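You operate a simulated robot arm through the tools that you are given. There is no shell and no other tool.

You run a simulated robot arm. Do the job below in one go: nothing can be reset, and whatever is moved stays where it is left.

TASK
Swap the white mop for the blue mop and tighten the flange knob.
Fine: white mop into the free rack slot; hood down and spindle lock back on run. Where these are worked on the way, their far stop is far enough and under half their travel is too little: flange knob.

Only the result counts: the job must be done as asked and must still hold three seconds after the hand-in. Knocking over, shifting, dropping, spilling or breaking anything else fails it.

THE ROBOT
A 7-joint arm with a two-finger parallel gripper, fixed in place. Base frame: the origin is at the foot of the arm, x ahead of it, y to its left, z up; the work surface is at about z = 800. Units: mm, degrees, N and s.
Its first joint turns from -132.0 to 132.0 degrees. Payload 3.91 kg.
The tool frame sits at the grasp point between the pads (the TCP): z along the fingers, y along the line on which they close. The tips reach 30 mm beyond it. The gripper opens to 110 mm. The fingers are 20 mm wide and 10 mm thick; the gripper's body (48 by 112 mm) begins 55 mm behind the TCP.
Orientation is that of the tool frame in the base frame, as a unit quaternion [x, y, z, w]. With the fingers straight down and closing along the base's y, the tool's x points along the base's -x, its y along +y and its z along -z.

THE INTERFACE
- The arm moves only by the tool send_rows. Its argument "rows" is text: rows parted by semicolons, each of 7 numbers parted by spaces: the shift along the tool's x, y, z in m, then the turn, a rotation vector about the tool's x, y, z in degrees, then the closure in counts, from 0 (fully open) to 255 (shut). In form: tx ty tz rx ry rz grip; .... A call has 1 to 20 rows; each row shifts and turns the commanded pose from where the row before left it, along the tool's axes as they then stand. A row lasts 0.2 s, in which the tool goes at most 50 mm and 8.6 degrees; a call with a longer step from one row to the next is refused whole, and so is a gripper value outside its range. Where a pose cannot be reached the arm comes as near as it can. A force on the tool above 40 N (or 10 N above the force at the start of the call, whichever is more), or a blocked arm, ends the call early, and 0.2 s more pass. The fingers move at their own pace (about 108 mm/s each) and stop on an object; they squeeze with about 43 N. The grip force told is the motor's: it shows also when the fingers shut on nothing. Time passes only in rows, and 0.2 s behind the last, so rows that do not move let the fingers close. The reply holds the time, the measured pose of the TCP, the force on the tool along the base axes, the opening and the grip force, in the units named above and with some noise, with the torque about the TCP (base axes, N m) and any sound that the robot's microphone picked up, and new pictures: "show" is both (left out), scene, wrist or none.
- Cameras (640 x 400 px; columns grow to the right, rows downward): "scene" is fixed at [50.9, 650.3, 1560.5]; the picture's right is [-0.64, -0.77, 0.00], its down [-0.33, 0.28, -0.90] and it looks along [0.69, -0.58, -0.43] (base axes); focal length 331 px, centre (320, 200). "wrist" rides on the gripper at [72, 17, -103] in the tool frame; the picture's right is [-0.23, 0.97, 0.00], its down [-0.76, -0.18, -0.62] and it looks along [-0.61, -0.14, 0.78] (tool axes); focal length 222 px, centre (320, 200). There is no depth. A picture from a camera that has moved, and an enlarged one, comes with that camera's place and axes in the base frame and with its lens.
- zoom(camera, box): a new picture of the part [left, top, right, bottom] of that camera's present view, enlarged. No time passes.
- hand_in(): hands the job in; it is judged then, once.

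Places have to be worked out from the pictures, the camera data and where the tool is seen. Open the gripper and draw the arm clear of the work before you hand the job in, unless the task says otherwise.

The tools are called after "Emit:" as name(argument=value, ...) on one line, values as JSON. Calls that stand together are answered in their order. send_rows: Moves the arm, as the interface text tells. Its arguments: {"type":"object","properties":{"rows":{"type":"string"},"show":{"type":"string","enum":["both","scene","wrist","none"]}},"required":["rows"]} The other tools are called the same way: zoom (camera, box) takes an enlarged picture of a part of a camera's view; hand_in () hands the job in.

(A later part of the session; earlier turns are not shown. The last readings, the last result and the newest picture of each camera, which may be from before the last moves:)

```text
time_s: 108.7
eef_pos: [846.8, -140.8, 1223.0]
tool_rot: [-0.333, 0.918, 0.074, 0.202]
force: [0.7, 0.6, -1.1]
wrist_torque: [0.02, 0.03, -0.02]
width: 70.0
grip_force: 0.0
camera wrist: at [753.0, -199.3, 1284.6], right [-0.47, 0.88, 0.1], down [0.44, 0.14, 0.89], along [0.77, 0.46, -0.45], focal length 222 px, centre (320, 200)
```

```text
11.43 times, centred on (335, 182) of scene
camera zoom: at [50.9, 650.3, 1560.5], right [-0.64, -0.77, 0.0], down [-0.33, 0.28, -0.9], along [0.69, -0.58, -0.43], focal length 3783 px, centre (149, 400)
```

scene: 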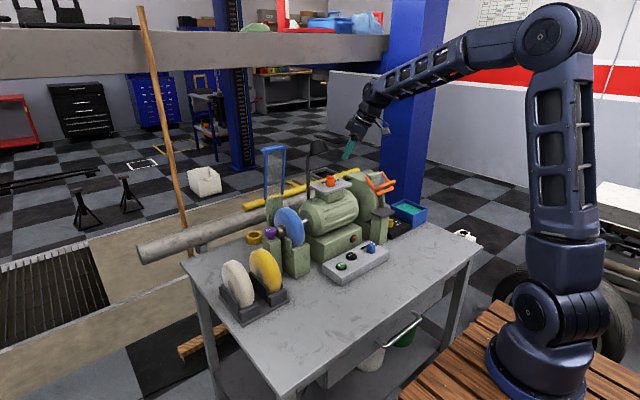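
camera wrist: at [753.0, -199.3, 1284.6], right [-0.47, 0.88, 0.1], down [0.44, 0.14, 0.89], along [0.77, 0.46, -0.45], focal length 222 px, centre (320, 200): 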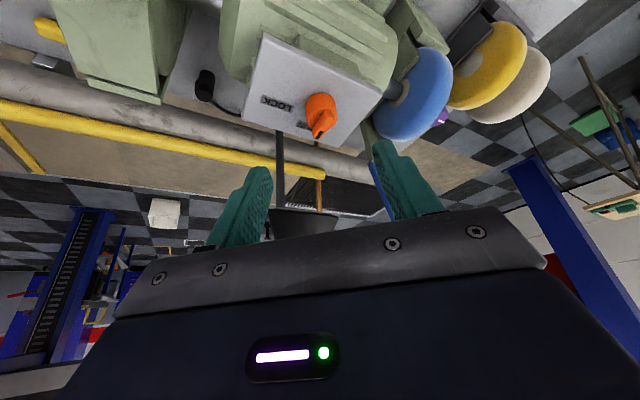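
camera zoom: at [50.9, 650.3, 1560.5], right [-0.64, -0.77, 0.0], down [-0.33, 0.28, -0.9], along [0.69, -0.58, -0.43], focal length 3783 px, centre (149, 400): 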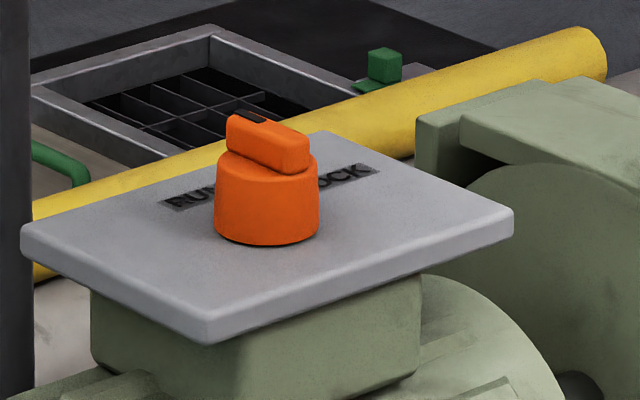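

Pointer is now along +x, at RUN, at its stop. Next is the hood. I'll back away from the lamp, straighten the tool, and get a front view of the raised blue hood.

Emit:
send_rows(rows="0.0166 0.0193 -0.01875 0 0 0 93; 0.0166 0.0193 -0.01875 0 0 0 93; 0 0 0 0 8.33 0 93; 0 0 0 0 8.33 0 93; 0 0 0 0 8.33 0 93; 0 0 0 0 0 8 93; 0 0 0 0 0 8 93; 0 0 0 0 0 8 93; 0 0 0 0 0 8 93; 0 0 0 0 0 8 93; 0 0 0 0 0 0 93", show="none")

```text
time_s: 111.0
eef_pos: [786.9, -140.4, 1241.3]
tool_rot: [0.002, 1.0, 0.0, 0.001]
force: [0.1, 0.4, -0.2]
wrist_torque: [0.01, -0.02, -0.01]
width: 69.8
grip_force: 0.1
```

Emit:
send_rows(rows="0.0094 0.043 -0.0118 0 0 0 93; 0.0094 0.043 -0.0118 0 0 0 93; 0.0094 0.043 -0.0118 0 0 0 93; 0.0094 0.043 -0.0118 0 0 0 93; 0.0094 0.043 -0.0118 0 0 0 93; 0 0 0 0 -7.5 0 0; 0 0 0 0 -7.5 0 0; 0 0 0 0 -7.5 0 0; 0 0 0 0 -7.5 0 0; 0 0 0 0 0 0 0", show="both")

Emit:
zoom(camera="wrist", box=[220, 60, 420, 230])

Emit:
zoom(camera="scene", box=[250, 135, 310, 215])

```text
time_s: 113.2
eef_pos: [740.0, 76.0, 1299.9]
tool_rot: [0.001, 0.966, -0.002, 0.257]
force: [-0.2, -1.0, 0.5]
wrist_torque: [0.03, 0.02, 0.01]
width: 109.8
grip_force: 0.1
camera wrist: at [627.1, 92.1, 1351.8], right [0.2, 0.97, 0.11], down [0.35, -0.18, 0.92], along [0.92, -0.14, -0.37], focal length 222 px, centre (320, 200)
```

scene: 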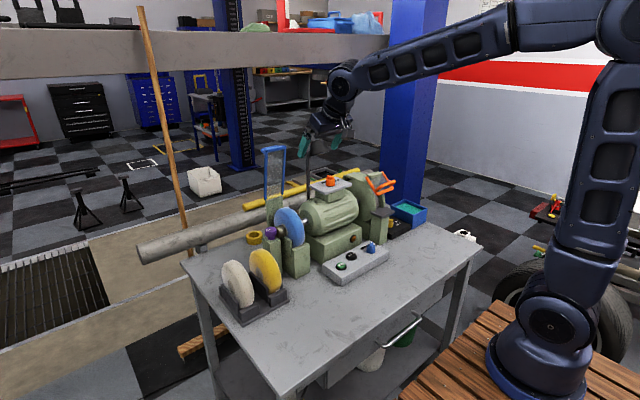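
wrist: 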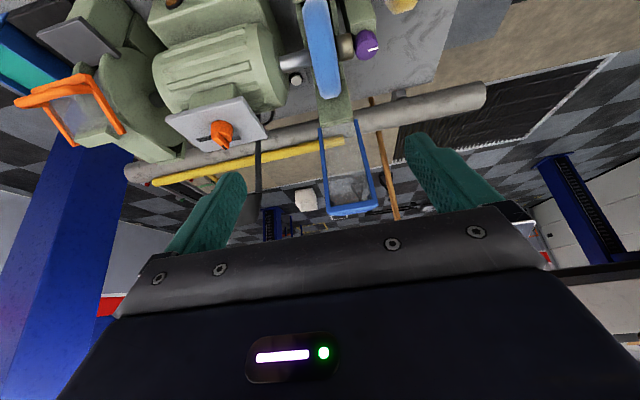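

```text
2.35 times, centred on (320, 145) of wrist
camera zoom: at [627.1, 92.1, 1351.8], right [0.2, 0.97, 0.11], down [0.35, -0.18, 0.92], along [0.92, -0.14, -0.37], focal length 523 px, centre (320, 329)
```

zoom: 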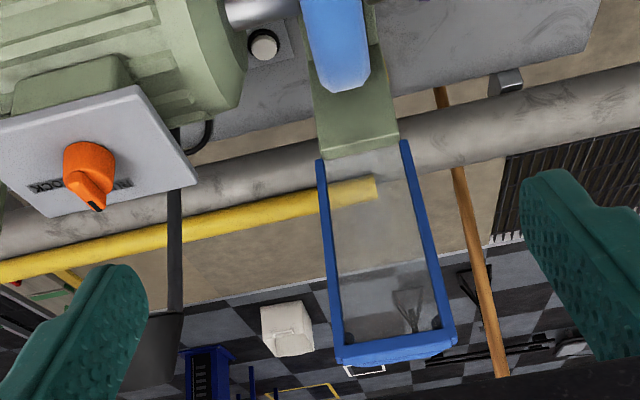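

```text
5.00 times, centred on (280, 175) of scene
camera zoom: at [50.9, 650.3, 1560.5], right [-0.64, -0.77, 0.0], down [-0.33, 0.28, -0.9], along [0.69, -0.58, -0.43], focal length 1655 px, centre (520, 325)
```

zoom: 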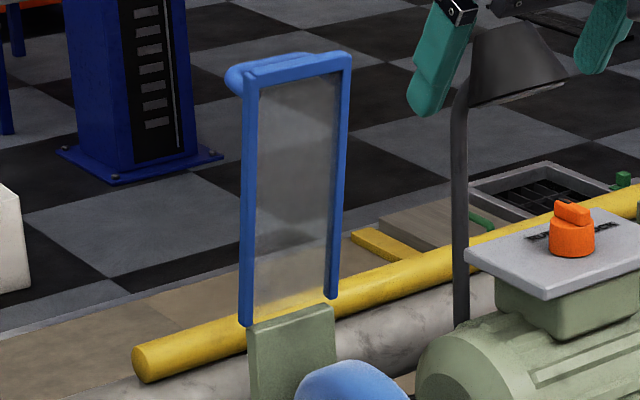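

The hood frame runs from its hinge side at about (976, z 1062) to the top bar at (945, z 1249), y 51–126, with the handle just behind the top bar. I'll hook it from behind with the far finger: yaw 90°, tilt 30°, gripper wide open. First re-orient here, well in front of it.

Emit:
send_rows(rows="0 0 0 0 7.5 0 0; 0 0 0 0 7.5 0 0; 0 0 0 0 7.5 0 0; 0 0 0 0 7.5 0 0; 0 0 0 0 0 8.2 0; 0 0 0 0 0 8.2 0; 0 0 0 0 0 8.2 0; 0 0 0 0 0 8.2 0; 0 0 0 0 0 8.2 0; 0 0 0 0 0 8.2 0; 0 0 0 0 0 8.2 0; 0 0 0 0 0 8.2 0; 0 0 0 0 0 8.2 0; 0 0 0 0 0 8.1 0; 0 0 0 0 0 8.1 0; 0 0 0 -7.5 0 0 0; 0 0 0 -7.5 0 0 0; 0 0 0 -7.5 0 0 0; 0 0 0 -7.5 0 0 0; 0 0 0 0 0 0 0", show="both")

```text
time_s: 117.5
eef_pos: [742.0, 75.6, 1299.4]
tool_rot: [0.684, 0.683, 0.182, 0.183]
force: [-0.5, 0.0, 0.7]
wrist_torque: [0.01, 0.0, 0.04]
width: 110.2
grip_force: 0.0
camera wrist: at [704.9, 147.0, 1396.5], right [0.84, -0.23, 0.49], down [-0.47, -0.76, 0.45], along [0.27, -0.61, -0.75], focal length 222 px, centre (320, 200)
```

scene: 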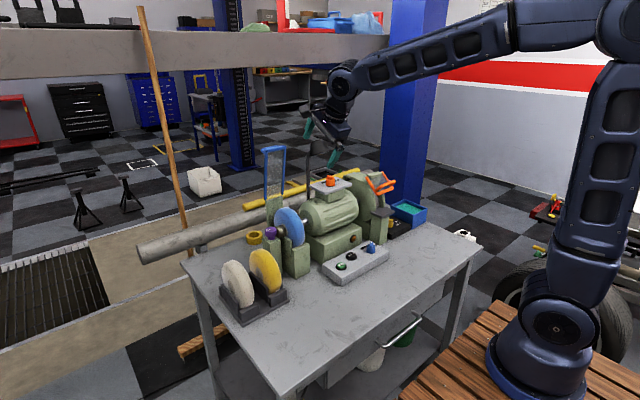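
wrist: 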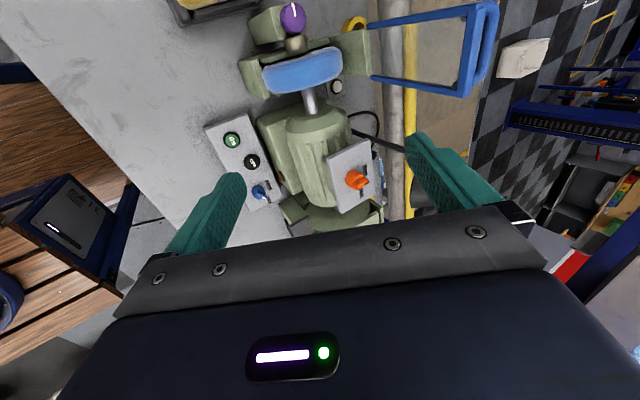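

Now I see the hood from the side with its handle. Zooming to locate the handle precisely.

Emit:
zoom(camera="wrist", box=[350, 0, 510, 110])

```text
3.64 times, centred on (430, 55) of wrist
camera zoom: at [704.9, 147.0, 1396.5], right [0.84, -0.23, 0.49], down [-0.47, -0.76, 0.45], along [0.27, -0.61, -0.75], focal length 808 px, centre (-80, 727)
```

zoom: 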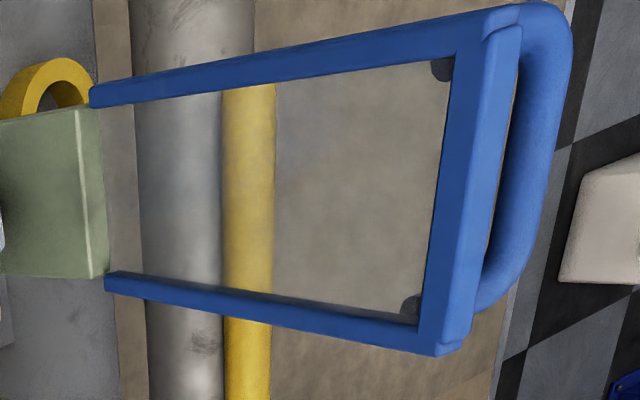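

Handle bar centre ≈ (962, 89, 1250), ~14 mm behind the top bar. Moving over so the far finger is above and behind the handle.

Emit:
send_rows(rows="0.0027 0.0321 0.0207 0 0 0 0; 0.0027 0.0321 0.0207 0 0 0 0; 0.0027 0.0321 0.0207 0 0 0 0; 0.0027 0.0321 0.0207 0 0 0 0; 0.0027 0.0321 0.0207 0 0 0 0; 0 0 0 0 0 0 0; 0 0 0 0 0 0 0", show="both")

Emit:
zoom(camera="wrist", box=[220, 60, 460, 230])

Emit:
zoom(camera="scene", box=[230, 110, 330, 210])

```text
time_s: 119.0
eef_pos: [930.8, 89.0, 1290.6]
tool_rot: [0.684, 0.682, 0.183, 0.183]
force: [-0.1, 0.6, 0.2]
wrist_torque: [-0.01, -0.01, -0.01]
width: 110.2
grip_force: 0.1
camera wrist: at [894.8, 160.0, 1388.5], right [0.84, -0.23, 0.49], down [-0.47, -0.76, 0.45], along [0.27, -0.61, -0.75], focal length 222 px, centre (320, 200)
```

scene: 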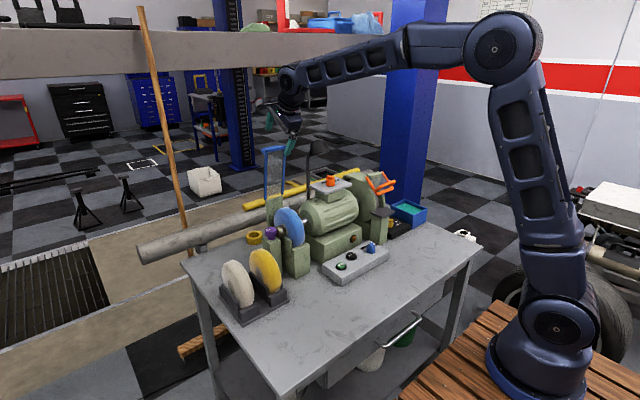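
wrist: 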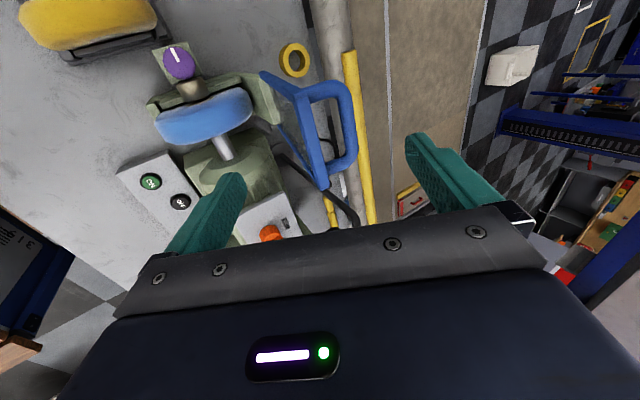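

```text
2.35 times, centred on (340, 145) of wrist
camera zoom: at [894.8, 160.0, 1388.5], right [0.84, -0.23, 0.49], down [-0.47, -0.76, 0.45], along [0.27, -0.61, -0.75], focal length 523 px, centre (273, 329)
```

zoom: 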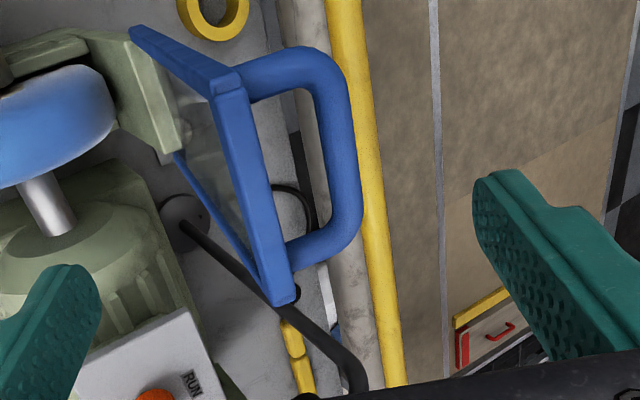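

```text
4.00 times, centred on (280, 160) of scene
camera zoom: at [50.9, 650.3, 1560.5], right [-0.64, -0.77, 0.0], down [-0.33, 0.28, -0.9], along [0.69, -0.58, -0.43], focal length 1324 px, centre (480, 360)
```

zoom: 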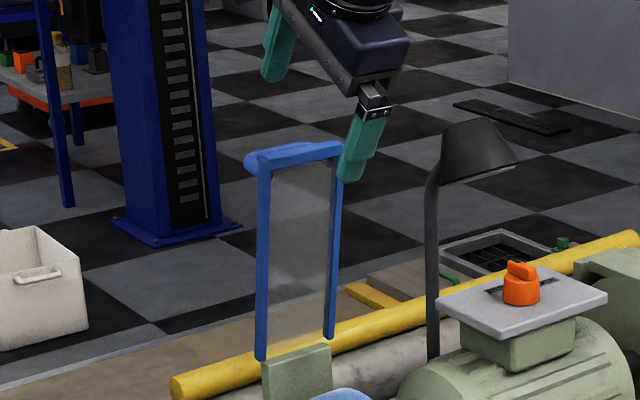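

The handle loop actually reaches back to x≈989 (outer bar, z≈1245). I need to go ~24 mm further before lowering the far finger behind it.

Emit:
send_rows(rows="0 0.0208 0.012 0 0 0 0; 0 0 0 0 0 0 0; 0 0 0 0 0 0 0", show="wrist")

Emit:
zoom(camera="wrist", box=[220, 60, 460, 230])

```text
time_s: 119.8
eef_pos: [954.3, 88.0, 1290.0]
tool_rot: [0.683, 0.683, 0.183, 0.184]
force: [1.1, 0.1, 0.4]
wrist_torque: [-0.04, 0.01, -0.01]
width: 109.7
grip_force: 0.1
camera wrist: at [918.6, 159.2, 1387.6], right [0.84, -0.23, 0.49], down [-0.47, -0.76, 0.45], along [0.27, -0.61, -0.75], focal length 222 px, centre (320, 200)
```

wrist: 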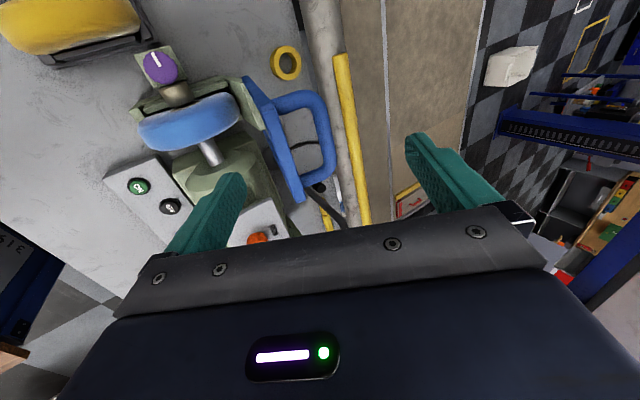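

```text
2.35 times, centred on (340, 145) of wrist
camera zoom: at [918.6, 159.2, 1387.6], right [0.84, -0.23, 0.49], down [-0.47, -0.76, 0.45], along [0.27, -0.61, -0.75], focal length 523 px, centre (273, 329)
```

zoom: 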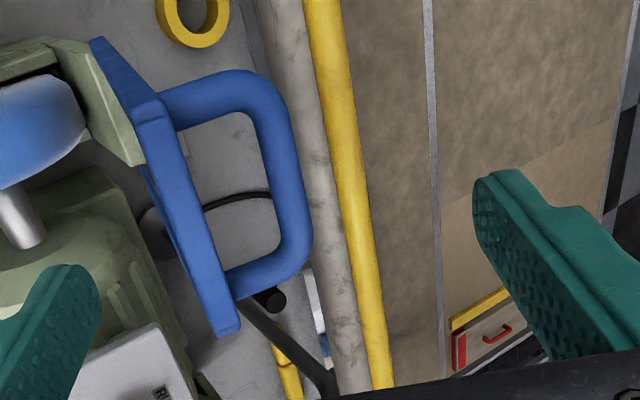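

The handle now lies between the fingers with ~11 mm spare behind it. Lowering 62 mm straight down.

Emit:
send_rows(rows="0 -0.0103 0.0179 0 0 0 0; 0 -0.0103 0.0179 0 0 0 0; 0 -0.0104 0.0179 0 0 0 0; 0 0 0 0 0 0 0", show="both")

Emit:
zoom(camera="wrist", box=[220, 60, 460, 230])

Emit:
zoom(camera="scene", box=[230, 110, 330, 210])

```text
time_s: 120.8
eef_pos: [955.3, 89.4, 1227.4]
tool_rot: [0.683, 0.683, 0.182, 0.183]
force: [-0.1, 1.0, -0.5]
wrist_torque: [0.0, 0.03, -0.03]
width: 110.0
grip_force: 0.1
camera wrist: at [919.8, 160.2, 1324.2], right [0.84, -0.23, 0.49], down [-0.47, -0.76, 0.45], along [0.27, -0.61, -0.75], focal length 222 px, centre (320, 200)
```

scene: 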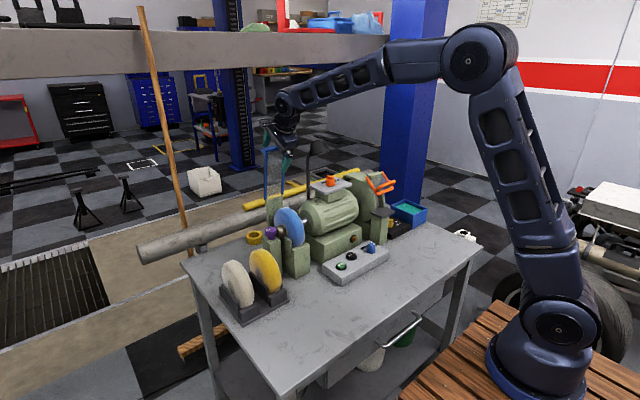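
wrist: 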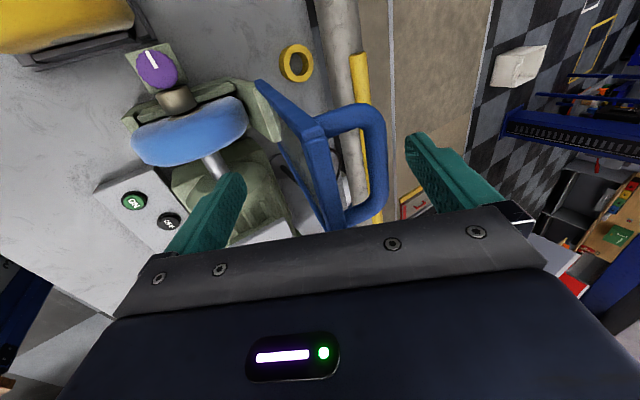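

```text
2.35 times, centred on (340, 145) of wrist
camera zoom: at [919.8, 160.2, 1324.2], right [0.84, -0.23, 0.49], down [-0.47, -0.76, 0.45], along [0.27, -0.61, -0.75], focal length 523 px, centre (273, 329)
```

zoom: 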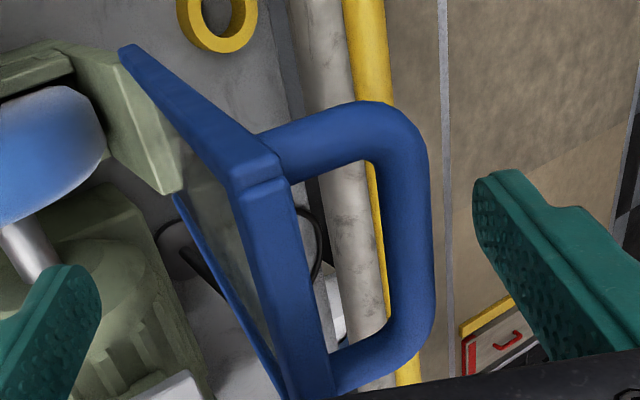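

```text
4.00 times, centred on (280, 160) of scene
camera zoom: at [50.9, 650.3, 1560.5], right [-0.64, -0.77, 0.0], down [-0.33, 0.28, -0.9], along [0.69, -0.58, -0.43], focal length 1324 px, centre (480, 360)
```

zoom: 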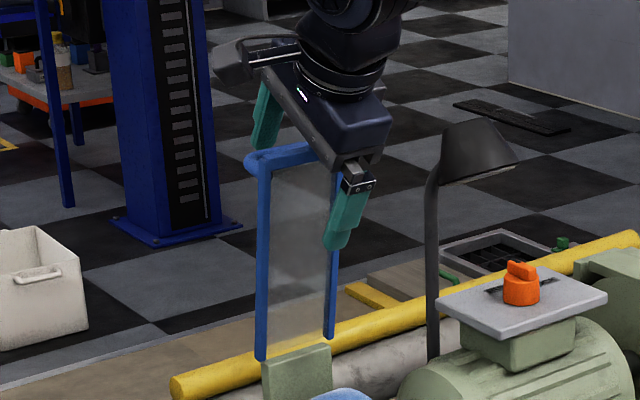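

The far finger is behind the handle without contact. Pulling toward the robot ~56 mm along the handle's arc.

Emit:
send_rows(rows="0 -0.0093 -0.0049 0 0 0 0; 0 -0.0093 -0.0049 0 0 0 0; 0 -0.0093 -0.0049 0 0 0 0; 0 -0.0093 -0.0049 0 0 0 0; 0 -0.0123 -0.0066 0 0 0 0; 0 0 0 0 0 0 0", show="both")

Emit:
zoom(camera="scene", box=[230, 110, 330, 210])

```text
time_s: 122.2
eef_pos: [900.3, 88.1, 1225.3]
tool_rot: [0.684, 0.682, 0.183, 0.182]
force: [-0.3, 0.1, 0.5]
wrist_torque: [-0.01, 0.02, -0.01]
width: 109.9
grip_force: 0.0
camera wrist: at [864.3, 160.0, 1322.6], right [0.84, -0.23, 0.49], down [-0.47, -0.76, 0.45], along [0.27, -0.61, -0.75], focal length 222 px, centre (320, 200)
```

scene: 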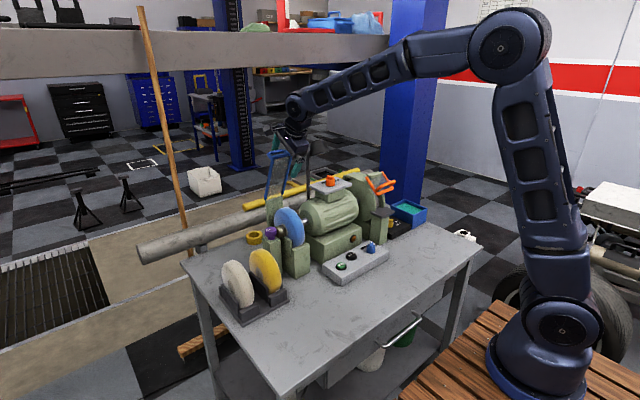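
wrist: 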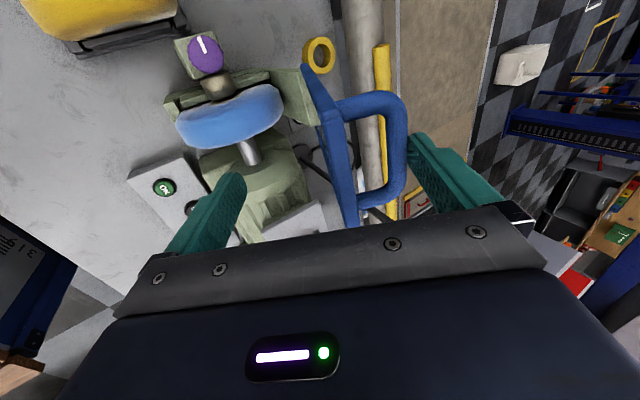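

```text
4.00 times, centred on (280, 160) of scene
camera zoom: at [50.9, 650.3, 1560.5], right [-0.64, -0.77, 0.0], down [-0.33, 0.28, -0.9], along [0.69, -0.58, -0.43], focal length 1324 px, centre (480, 360)
```

zoom: 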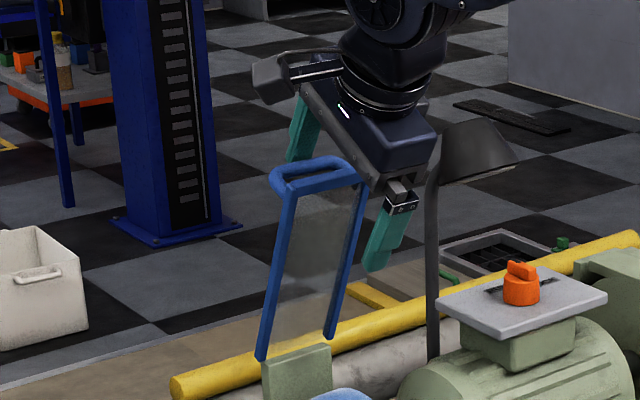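

The hood follows easily and holds its position. Continuing along the arc (another ~65 mm).

Emit:
send_rows(rows="0 -0.0128 -0.0035 0 0 0 0; 0 -0.0128 -0.003 0 0 0 0; 0 -0.0128 -0.0023 0 0 0 0; 0 -0.0128 -0.0016 0 0 0 0; 0 -0.0128 -0.0011 0 0 0 0; 0 -0.016 0.001 0 0 0 0; 0 -0.016 0.0025 0 0 0 0; 0 0 0 0 0 0 0", show="both")

Emit:
zoom(camera="scene", box=[230, 130, 330, 230])

```text
time_s: 124.0
eef_pos: [812.5, 88.4, 1185.2]
tool_rot: [0.683, 0.683, 0.183, 0.183]
force: [-0.3, 0.7, -0.1]
wrist_torque: [-0.02, 0.01, 0.01]
width: 110.3
grip_force: 0.0
camera wrist: at [777.4, 160.4, 1281.9], right [0.84, -0.23, 0.49], down [-0.47, -0.76, 0.45], along [0.27, -0.61, -0.75], focal length 222 px, centre (320, 200)
```

scene: 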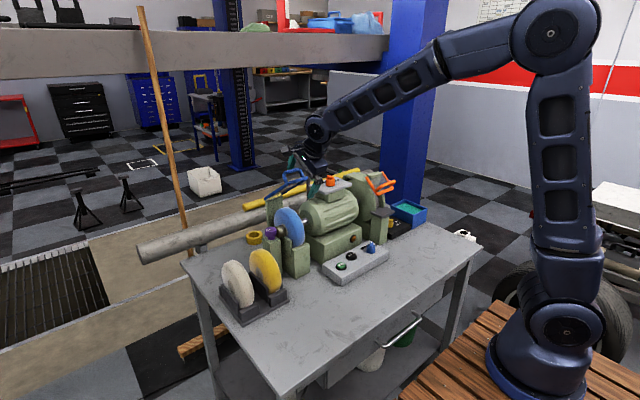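
wrist: 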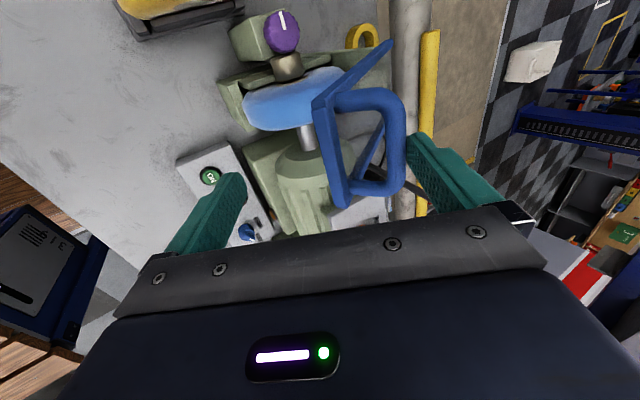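

```text
4.00 times, centred on (280, 180) of scene
camera zoom: at [50.9, 650.3, 1560.5], right [-0.64, -0.77, 0.0], down [-0.33, 0.28, -0.9], along [0.69, -0.58, -0.43], focal length 1324 px, centre (480, 280)
```

zoom: 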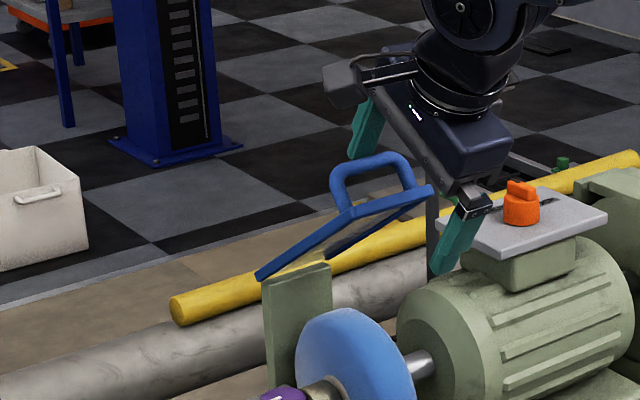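

Hood is at roughly 35°. Continuing along the arc to bring it near horizontal.

Emit:
send_rows(rows="0 -0.0157 0.0042 0 0 0 0; 0 -0.0157 0.0042 0 0 0 0; 0 -0.01475 0.0065 0 0 0 0; 0 -0.01475 0.0065 0 0 0 0; 0 0 0 0 0 0 0", show="both")

Emit:
zoom(camera="scene", box=[240, 150, 340, 250])

```text
time_s: 125.2
eef_pos: [770.6, 88.8, 1136.2]
tool_rot: [0.683, 0.683, 0.182, 0.184]
force: [0.8, -0.9, 0.0]
wrist_torque: [-0.02, 0.0, 0.0]
width: 110.1
grip_force: 0.1
camera wrist: at [734.2, 161.3, 1232.7], right [0.84, -0.23, 0.49], down [-0.47, -0.76, 0.45], along [0.27, -0.61, -0.75], focal length 222 px, centre (320, 200)
```

scene: 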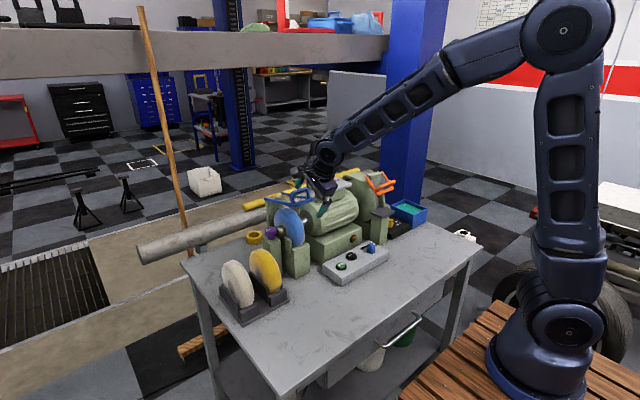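
wrist: 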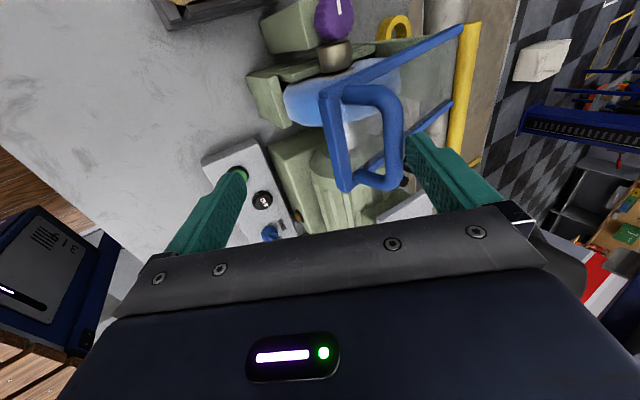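

```text
4.00 times, centred on (290, 200) of scene
camera zoom: at [50.9, 650.3, 1560.5], right [-0.64, -0.77, 0.0], down [-0.33, 0.28, -0.9], along [0.69, -0.58, -0.43], focal length 1324 px, centre (440, 200)
```

zoom: 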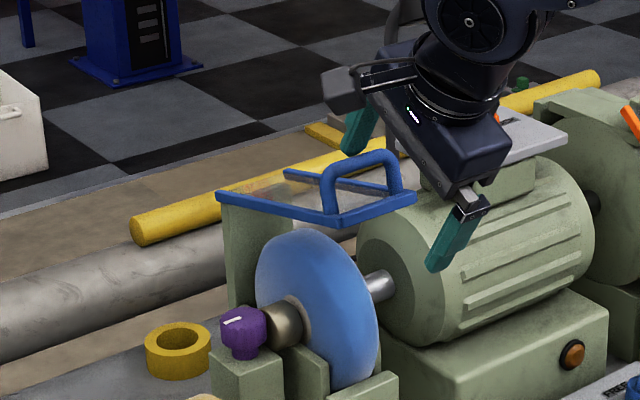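

Hood is at ~15° now. Continuing the arc the last bit, in smaller steps, watching for the closed stop.

Emit:
send_rows(rows="0 -0.0091 0.0067 0 0 0 0; 0 -0.0091 0.0067 0 0 0 0; 0 -0.0091 0.0067 0 0 0 0; 0 0 0 0 0 0 0", show="both")

Emit:
zoom(camera="scene", box=[240, 150, 340, 250])

```text
time_s: 126.2
eef_pos: [757.3, 88.2, 1103.8]
tool_rot: [0.683, 0.683, 0.183, 0.183]
force: [-1.0, 0.5, 1.4]
wrist_torque: [-0.02, 0.02, -0.02]
width: 109.7
grip_force: 0.1
camera wrist: at [721.3, 159.8, 1202.1], right [0.84, -0.23, 0.49], down [-0.47, -0.76, 0.45], along [0.27, -0.61, -0.75], focal length 222 px, centre (320, 200)
```

scene: 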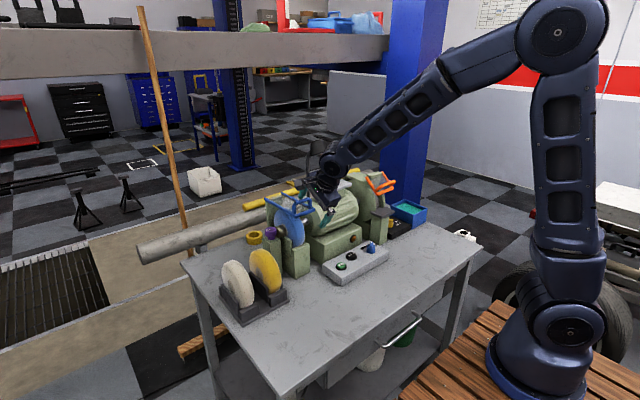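
wrist: 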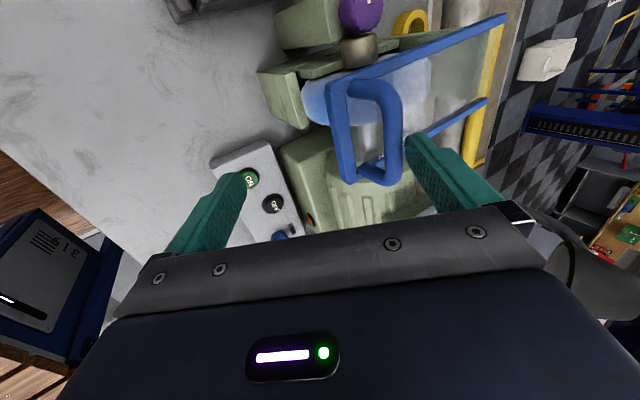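

```text
4.00 times, centred on (290, 200) of scene
camera zoom: at [50.9, 650.3, 1560.5], right [-0.64, -0.77, 0.0], down [-0.33, 0.28, -0.9], along [0.69, -0.58, -0.43], focal length 1324 px, centre (440, 200)
```

zoom: 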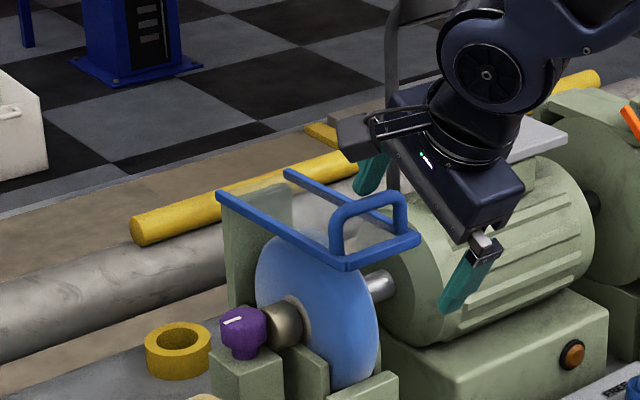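

Hood is at ~4°. Two more small steps down toward the stop.

Emit:
send_rows(rows="0 -0.0055 0.0048 0 0 0 0; 0 -0.0055 0.0048 0 0 0 0; 0 -0.0035 0.0032 0 0 0 0; 0 0 0 0 0 0 0", show="both")

Emit:
zoom(camera="scene", box=[240, 150, 340, 250])

Emit:
zoom(camera="wrist", box=[300, 0, 520, 200])

```text
time_s: 126.9
eef_pos: [756.5, 87.7, 1097.2]
tool_rot: [0.682, 0.681, 0.189, 0.186]
force: [2.4, -0.3, 2.5]
wrist_torque: [-0.03, -0.1, -0.02]
width: 110.4
grip_force: 0.0
stopped in row 3: the force on the tool passed its limit at 47 N (the readings are from after the stop); the commanded pose is now the measured one
camera wrist: at [719.1, 159.8, 1193.2], right [0.84, -0.23, 0.5], down [-0.47, -0.76, 0.44], along [0.28, -0.61, -0.75], focal length 222 px, centre (320, 200)
```

scene: 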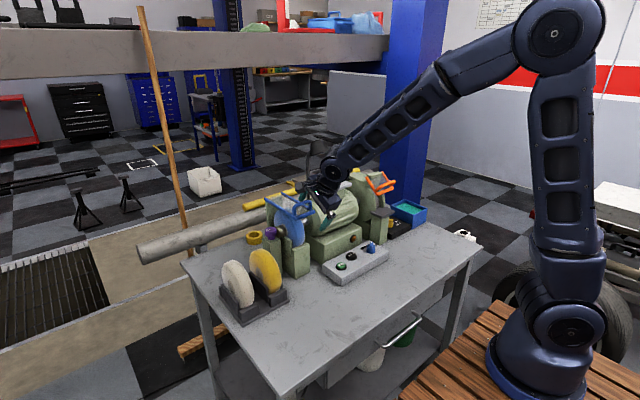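
wrist: 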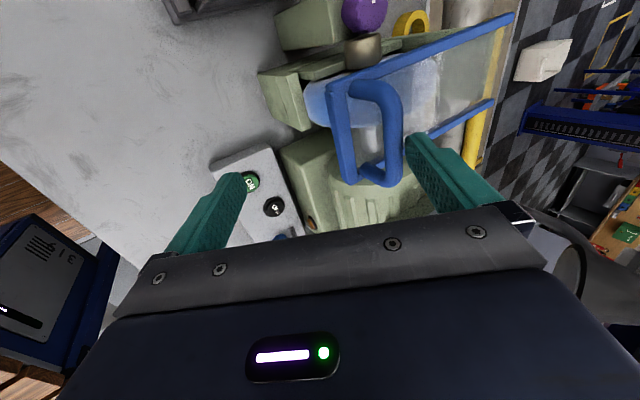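

```text
4.00 times, centred on (290, 200) of scene
camera zoom: at [50.9, 650.3, 1560.5], right [-0.64, -0.77, 0.0], down [-0.33, 0.28, -0.9], along [0.69, -0.58, -0.43], focal length 1324 px, centre (440, 200)
```

zoom: 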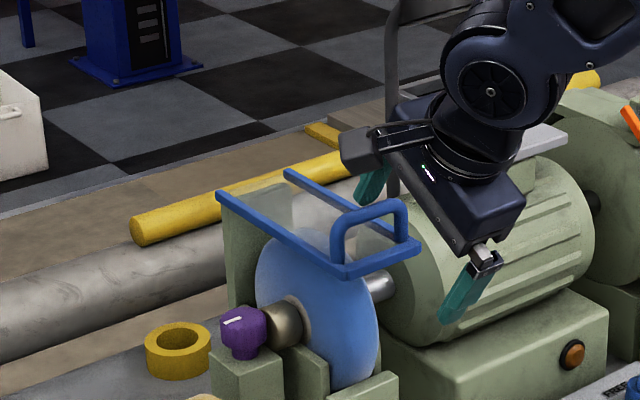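

```text
2.00 times, centred on (410, 100) of wrist
camera zoom: at [719.1, 159.8, 1193.2], right [0.84, -0.23, 0.5], down [-0.47, -0.76, 0.44], along [0.28, -0.61, -0.75], focal length 444 px, centre (140, 400)
```

zoom: 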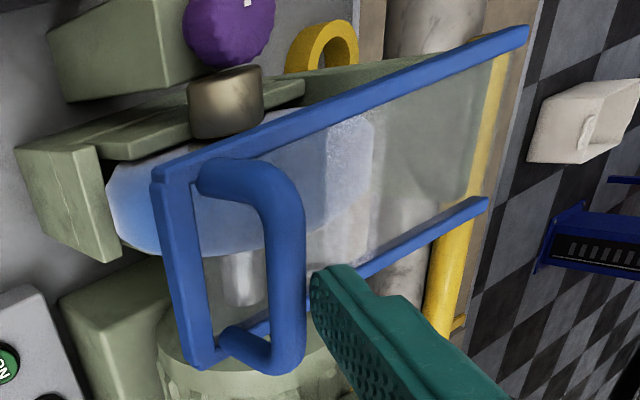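

Force spiked to 47 N – probably the closed stop, with the hood almost horizontal. I'll lift the finger clear (straight up), then verify by pressing gently on the handle from above.

Emit:
send_rows(rows="0 0.01 -0.01732 0 0 0 0; 0 0.02 -0.03464 0 0 0 0; 0 0.02 -0.03464 0 0 0 0; 0 0.01 -0.01732 0 0 0 0; 0 0 0 0 0 0 0", show="both")

Emit:
zoom(camera="scene", box=[240, 150, 340, 250])

```text
time_s: 128.1
eef_pos: [755.4, 87.4, 1216.0]
tool_rot: [0.683, 0.681, 0.188, 0.185]
force: [0.8, 0.3, -0.1]
wrist_torque: [0.04, -0.03, -0.03]
width: 109.7
grip_force: 0.0
camera wrist: at [718.4, 158.9, 1313.0], right [0.84, -0.23, 0.5], down [-0.47, -0.76, 0.44], along [0.28, -0.61, -0.75], focal length 222 px, centre (320, 200)
```

scene: 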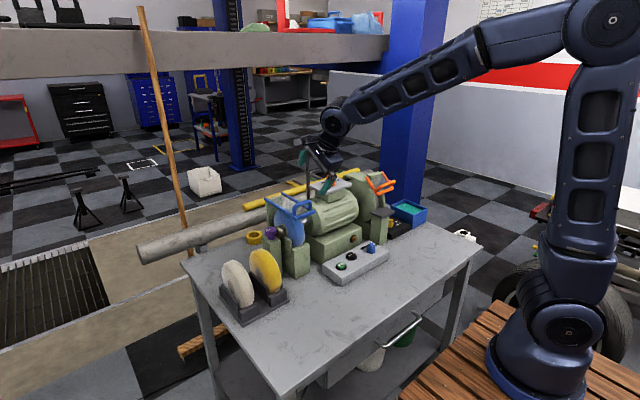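
wrist: 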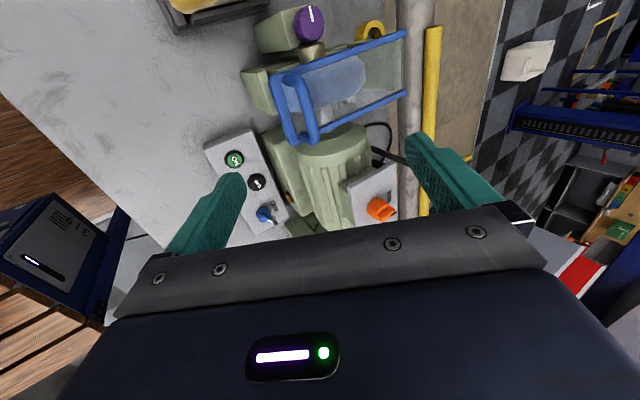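

```text
4.00 times, centred on (290, 200) of scene
camera zoom: at [50.9, 650.3, 1560.5], right [-0.64, -0.77, 0.0], down [-0.33, 0.28, -0.9], along [0.69, -0.58, -0.43], focal length 1324 px, centre (440, 200)
```

zoom: 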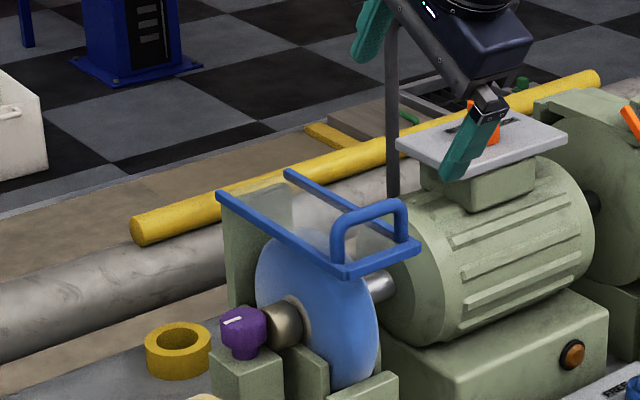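

The hood lies about horizontal over the mop. Re-orienting to vertical, yaw 0, with fingers closed, to press lightly on the handle.

Emit:
send_rows(rows="0 0 0 7.7 0 0 255; 0 0 0 7.7 0 0 255; 0 0 0 7.7 0 0 255; 0 0 0 7.6 0 0 255; 0 0 0 0 0 -8.2 255; 0 0 0 0 0 -8.2 255; 0 0 0 0 0 -8.2 255; 0 0 0 0 0 -8.2 255; 0 0 0 0 0 -8.2 255; 0 0 0 0 0 -8.2 255; 0 0 0 0 0 -8.2 255; 0 0 0 0 0 -8.2 255; 0 0 0 0 0 -8.2 255; 0 0 0 0 0 -8.1 255; 0 0 0 0 0 -8.1 255; 0 0 0 0 0 0 255", show="both")

Emit:
zoom(camera="wrist", box=[220, 60, 440, 230])

```text
time_s: 131.5
eef_pos: [754.7, 86.9, 1214.7]
tool_rot: [0.0, 1.0, 0.002, -0.002]
force: [0.0, -0.7, -0.5]
wrist_torque: [0.01, -0.02, 0.0]
width: 0.2
grip_force: 37.9
camera wrist: at [683.2, 104.3, 1318.0], right [0.23, 0.97, 0.0], down [0.76, -0.18, 0.62], along [0.61, -0.14, -0.78], focal length 222 px, centre (320, 200)
```

scene: 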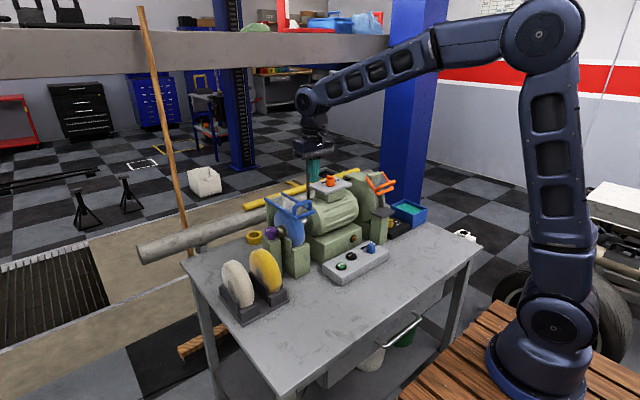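
wrist: 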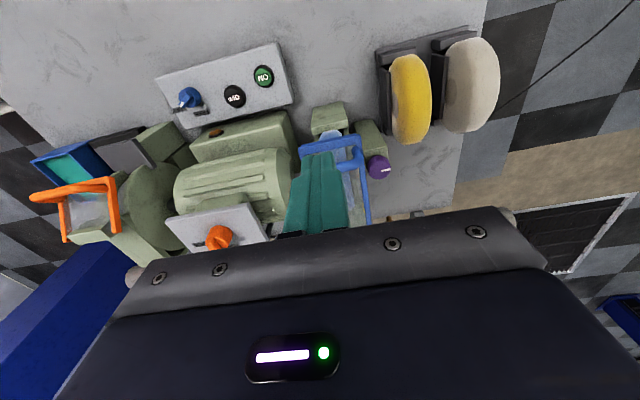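

```text
2.35 times, centred on (330, 145) of wrist
camera zoom: at [683.2, 104.3, 1318.0], right [0.23, 0.97, 0.0], down [0.76, -0.18, 0.62], along [0.61, -0.14, -0.78], focal length 523 px, centre (296, 329)
```

zoom: 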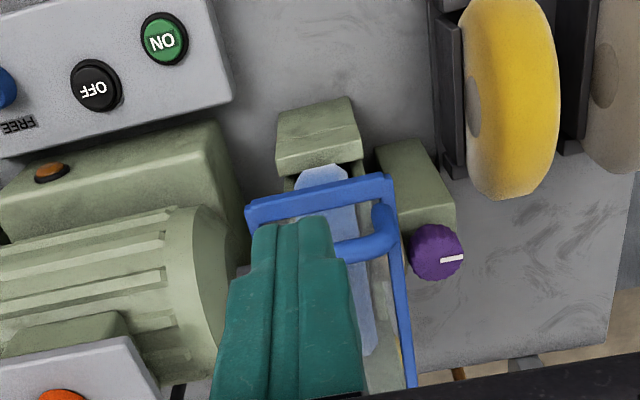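

Moving above the handle (x≈798) and pressing down gently.

Emit:
send_rows(rows="-0.022 0 0.03 0 0 0 255; -0.022 0 0.03 0 0 0 255; 0 0 0 0 0 0 255", show="both")

Emit:
zoom(camera="scene", box=[250, 160, 340, 240])

```text
time_s: 132.3
eef_pos: [799.9, 89.7, 1154.1]
tool_rot: [0.002, 1.0, 0.001, 0.0]
force: [1.0, 0.7, 0.4]
wrist_torque: [0.0, -0.01, -0.01]
width: 0.0
grip_force: 37.9
camera wrist: at [728.2, 105.0, 1256.7], right [0.23, 0.97, 0.0], down [0.76, -0.18, 0.62], along [0.61, -0.14, -0.78], focal length 222 px, centre (320, 200)
```

scene: 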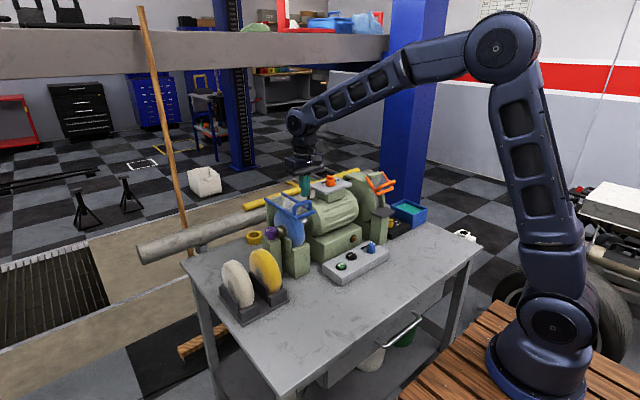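
wrist: 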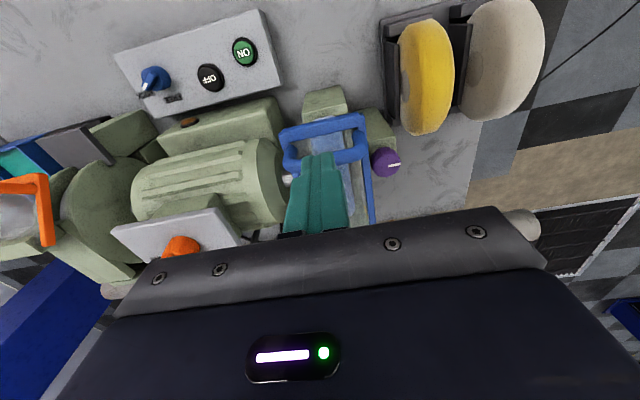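

```text
5.00 times, centred on (295, 200) of scene
camera zoom: at [50.9, 650.3, 1560.5], right [-0.64, -0.77, 0.0], down [-0.33, 0.28, -0.9], along [0.69, -0.58, -0.43], focal length 1655 px, centre (445, 200)
```

zoom: 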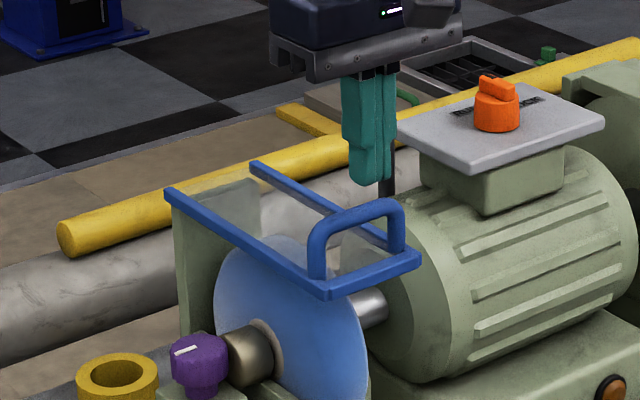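

Emit:
send_rows(rows="0 0 0.004 0 0 0 255; 0 0 0.004 0 0 0 255; 0 0 0.003 0 0 0 255; 0 0 0 0 0 0 255", show="none")

Emit:
send_rows(rows="0 0 0.002 0 0 0 255; 0 0 0.002 0 0 0 255; 0 0 0 0 0 0 255", show="none")

```text
time_s: 133.3
eef_pos: [799.3, 88.3, 1144.1]
tool_rot: [0.001, 1.0, 0.002, -0.001]
force: [0.7, 0.3, -0.3]
wrist_torque: [-0.02, 0.01, 0.0]
width: 0.0
grip_force: 37.9
```

```text
time_s: 134.1
eef_pos: [799.2, 89.3, 1140.1]
tool_rot: [0.0, 1.0, 0.003, -0.001]
force: [-0.1, -0.6, -0.5]
wrist_torque: [0.01, 0.01, -0.01]
width: 0.0
grip_force: 37.5
```

Emit:
send_rows(rows="0 0 0.002 0 0 0 255; 0 0 0.002 0 0 0 255; 0 0 0 0 0 0 255", show="none")

Emit:
zoom(camera="scene", box=[250, 160, 340, 240])

Emit:
zoom(camera="wrist", box=[230, 80, 430, 240])

```text
time_s: 134.9
eef_pos: [797.9, 87.9, 1136.6]
tool_rot: [0.001, 1.0, 0.001, -0.001]
force: [-0.1, -0.7, 0.1]
wrist_torque: [0.0, 0.01, 0.01]
width: 0.0
grip_force: 37.8
```

```text
5.00 times, centred on (295, 200) of scene
camera zoom: at [50.9, 650.3, 1560.5], right [-0.64, -0.77, 0.0], down [-0.33, 0.28, -0.9], along [0.69, -0.58, -0.43], focal length 1655 px, centre (445, 200)
```

zoom: 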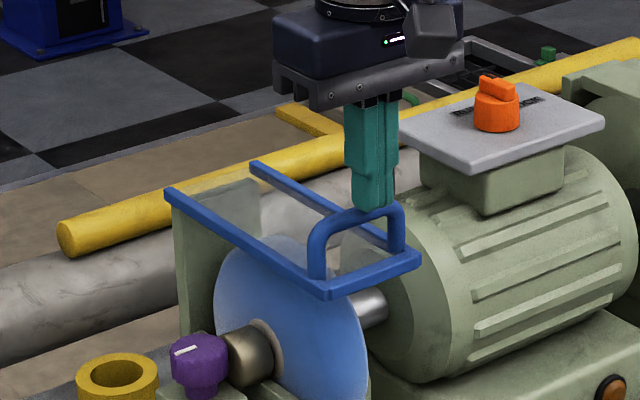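

```text
2.50 times, centred on (330, 160) of wrist
camera zoom: at [727.3, 104.2, 1239.0], right [0.23, 0.97, 0.0], down [0.76, -0.18, 0.62], along [0.61, -0.14, -0.78], focal length 555 px, centre (295, 300)
```

zoom: 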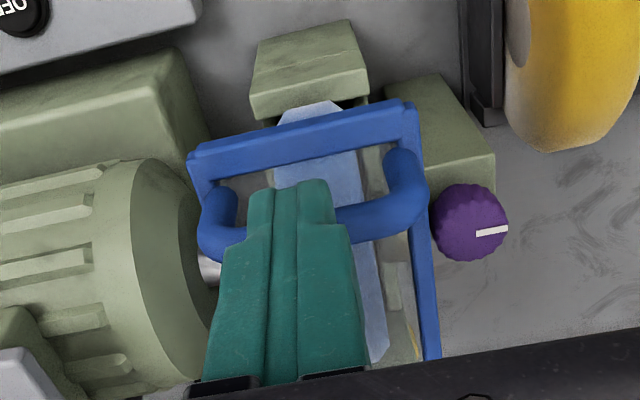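

The handle is ~11 mm further out (x≈809) than the tip. Raising slightly, shifting +x 11 mm and pressing again.

Emit:
send_rows(rows="0 0 -0.008 0 0 0 255; -0.0115 0 0 0 0 0 255; 0 0 0.004 0 0 0 255; 0 0 0.003 0 0 0 255; 0 0 0 0 0 0 255", show="none")

Emit:
send_rows(rows="0 0 0.002 0 0 0 255; 0 0 0.002 0 0 0 255; 0 0 0 0 0 0 255", show="none")

```text
time_s: 136.1
eef_pos: [809.5, 88.8, 1137.8]
tool_rot: [0.001, 1.0, 0.001, -0.001]
force: [0.5, -0.2, 0.2]
wrist_torque: [-0.01, 0.0, 0.0]
width: 0.0
grip_force: 37.5
```

```text
time_s: 136.9
eef_pos: [810.8, 88.5, 1134.6]
tool_rot: [0.001, 1.0, 0.002, -0.001]
force: [1.0, 0.1, 0.1]
wrist_torque: [-0.01, 0.04, -0.01]
width: 0.0
grip_force: 37.5
```

Emit:
send_rows(rows="0 0 0.002 0 0 0 255; 0 0 0.002 0 0 0 255; 0 0 0 0 0 0 255", show="wrist")

Emit:
zoom(camera="scene", box=[250, 160, 340, 240])

Emit:
zoom(camera="wrist", box=[230, 80, 430, 240])

```text
time_s: 137.7
eef_pos: [809.2, 88.6, 1130.8]
tool_rot: [0.001, 1.0, 0.003, 0.0]
force: [-1.2, -1.4, 10.3]
wrist_torque: [-0.01, -0.04, 0.04]
width: 0.0
grip_force: 37.8
camera wrist: at [738.3, 104.4, 1233.3], right [0.23, 0.97, 0.0], down [0.76, -0.18, 0.62], along [0.61, -0.14, -0.78], focal length 222 px, centre (320, 200)
```

wrist: 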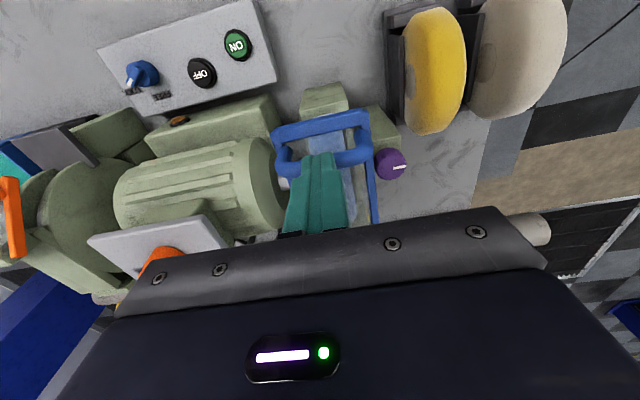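

```text
5.00 times, centred on (295, 200) of scene
camera zoom: at [50.9, 650.3, 1560.5], right [-0.64, -0.77, 0.0], down [-0.33, 0.28, -0.9], along [0.69, -0.58, -0.43], focal length 1655 px, centre (445, 200)
```

zoom: 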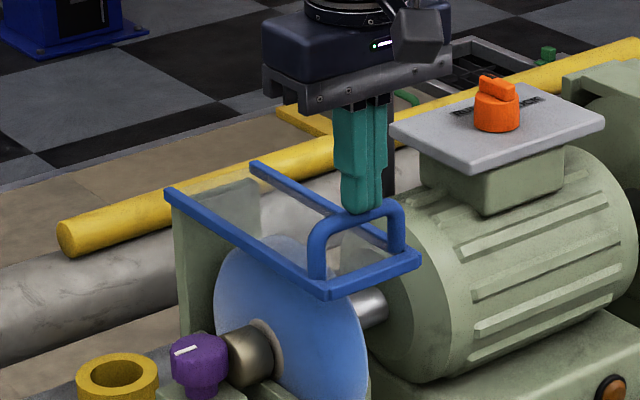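

```text
2.50 times, centred on (330, 160) of wrist
camera zoom: at [738.3, 104.4, 1233.3], right [0.23, 0.97, 0.0], down [0.76, -0.18, 0.62], along [0.61, -0.14, -0.78], focal length 555 px, centre (295, 300)
```

zoom: 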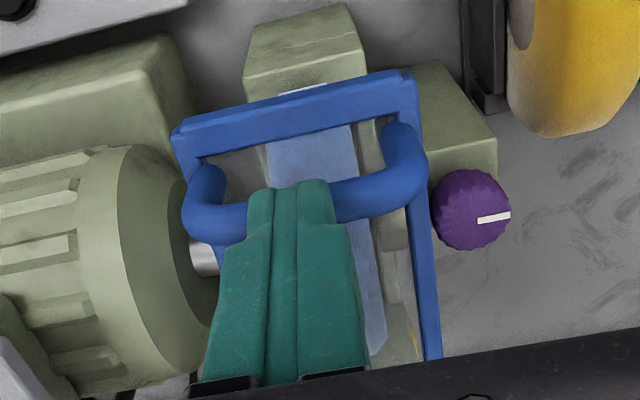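

Contact at tip z≈1101 with 10 N. Pressing another 2 mm to see whether the hood yields.

Emit:
send_rows(rows="0 0 0.001 0 0 0 255; 0 0 0.001 0 0 0 255; 0 0 0 0 0 0 255", show="none")

```text
time_s: 138.5
eef_pos: [809.9, 88.0, 1130.0]
tool_rot: [0.001, 1.0, 0.002, 0.0]
force: [-1.9, -3.1, 33.2]
wrist_torque: [-0.12, -0.08, 0.15]
width: 0.0
grip_force: 38.0
```

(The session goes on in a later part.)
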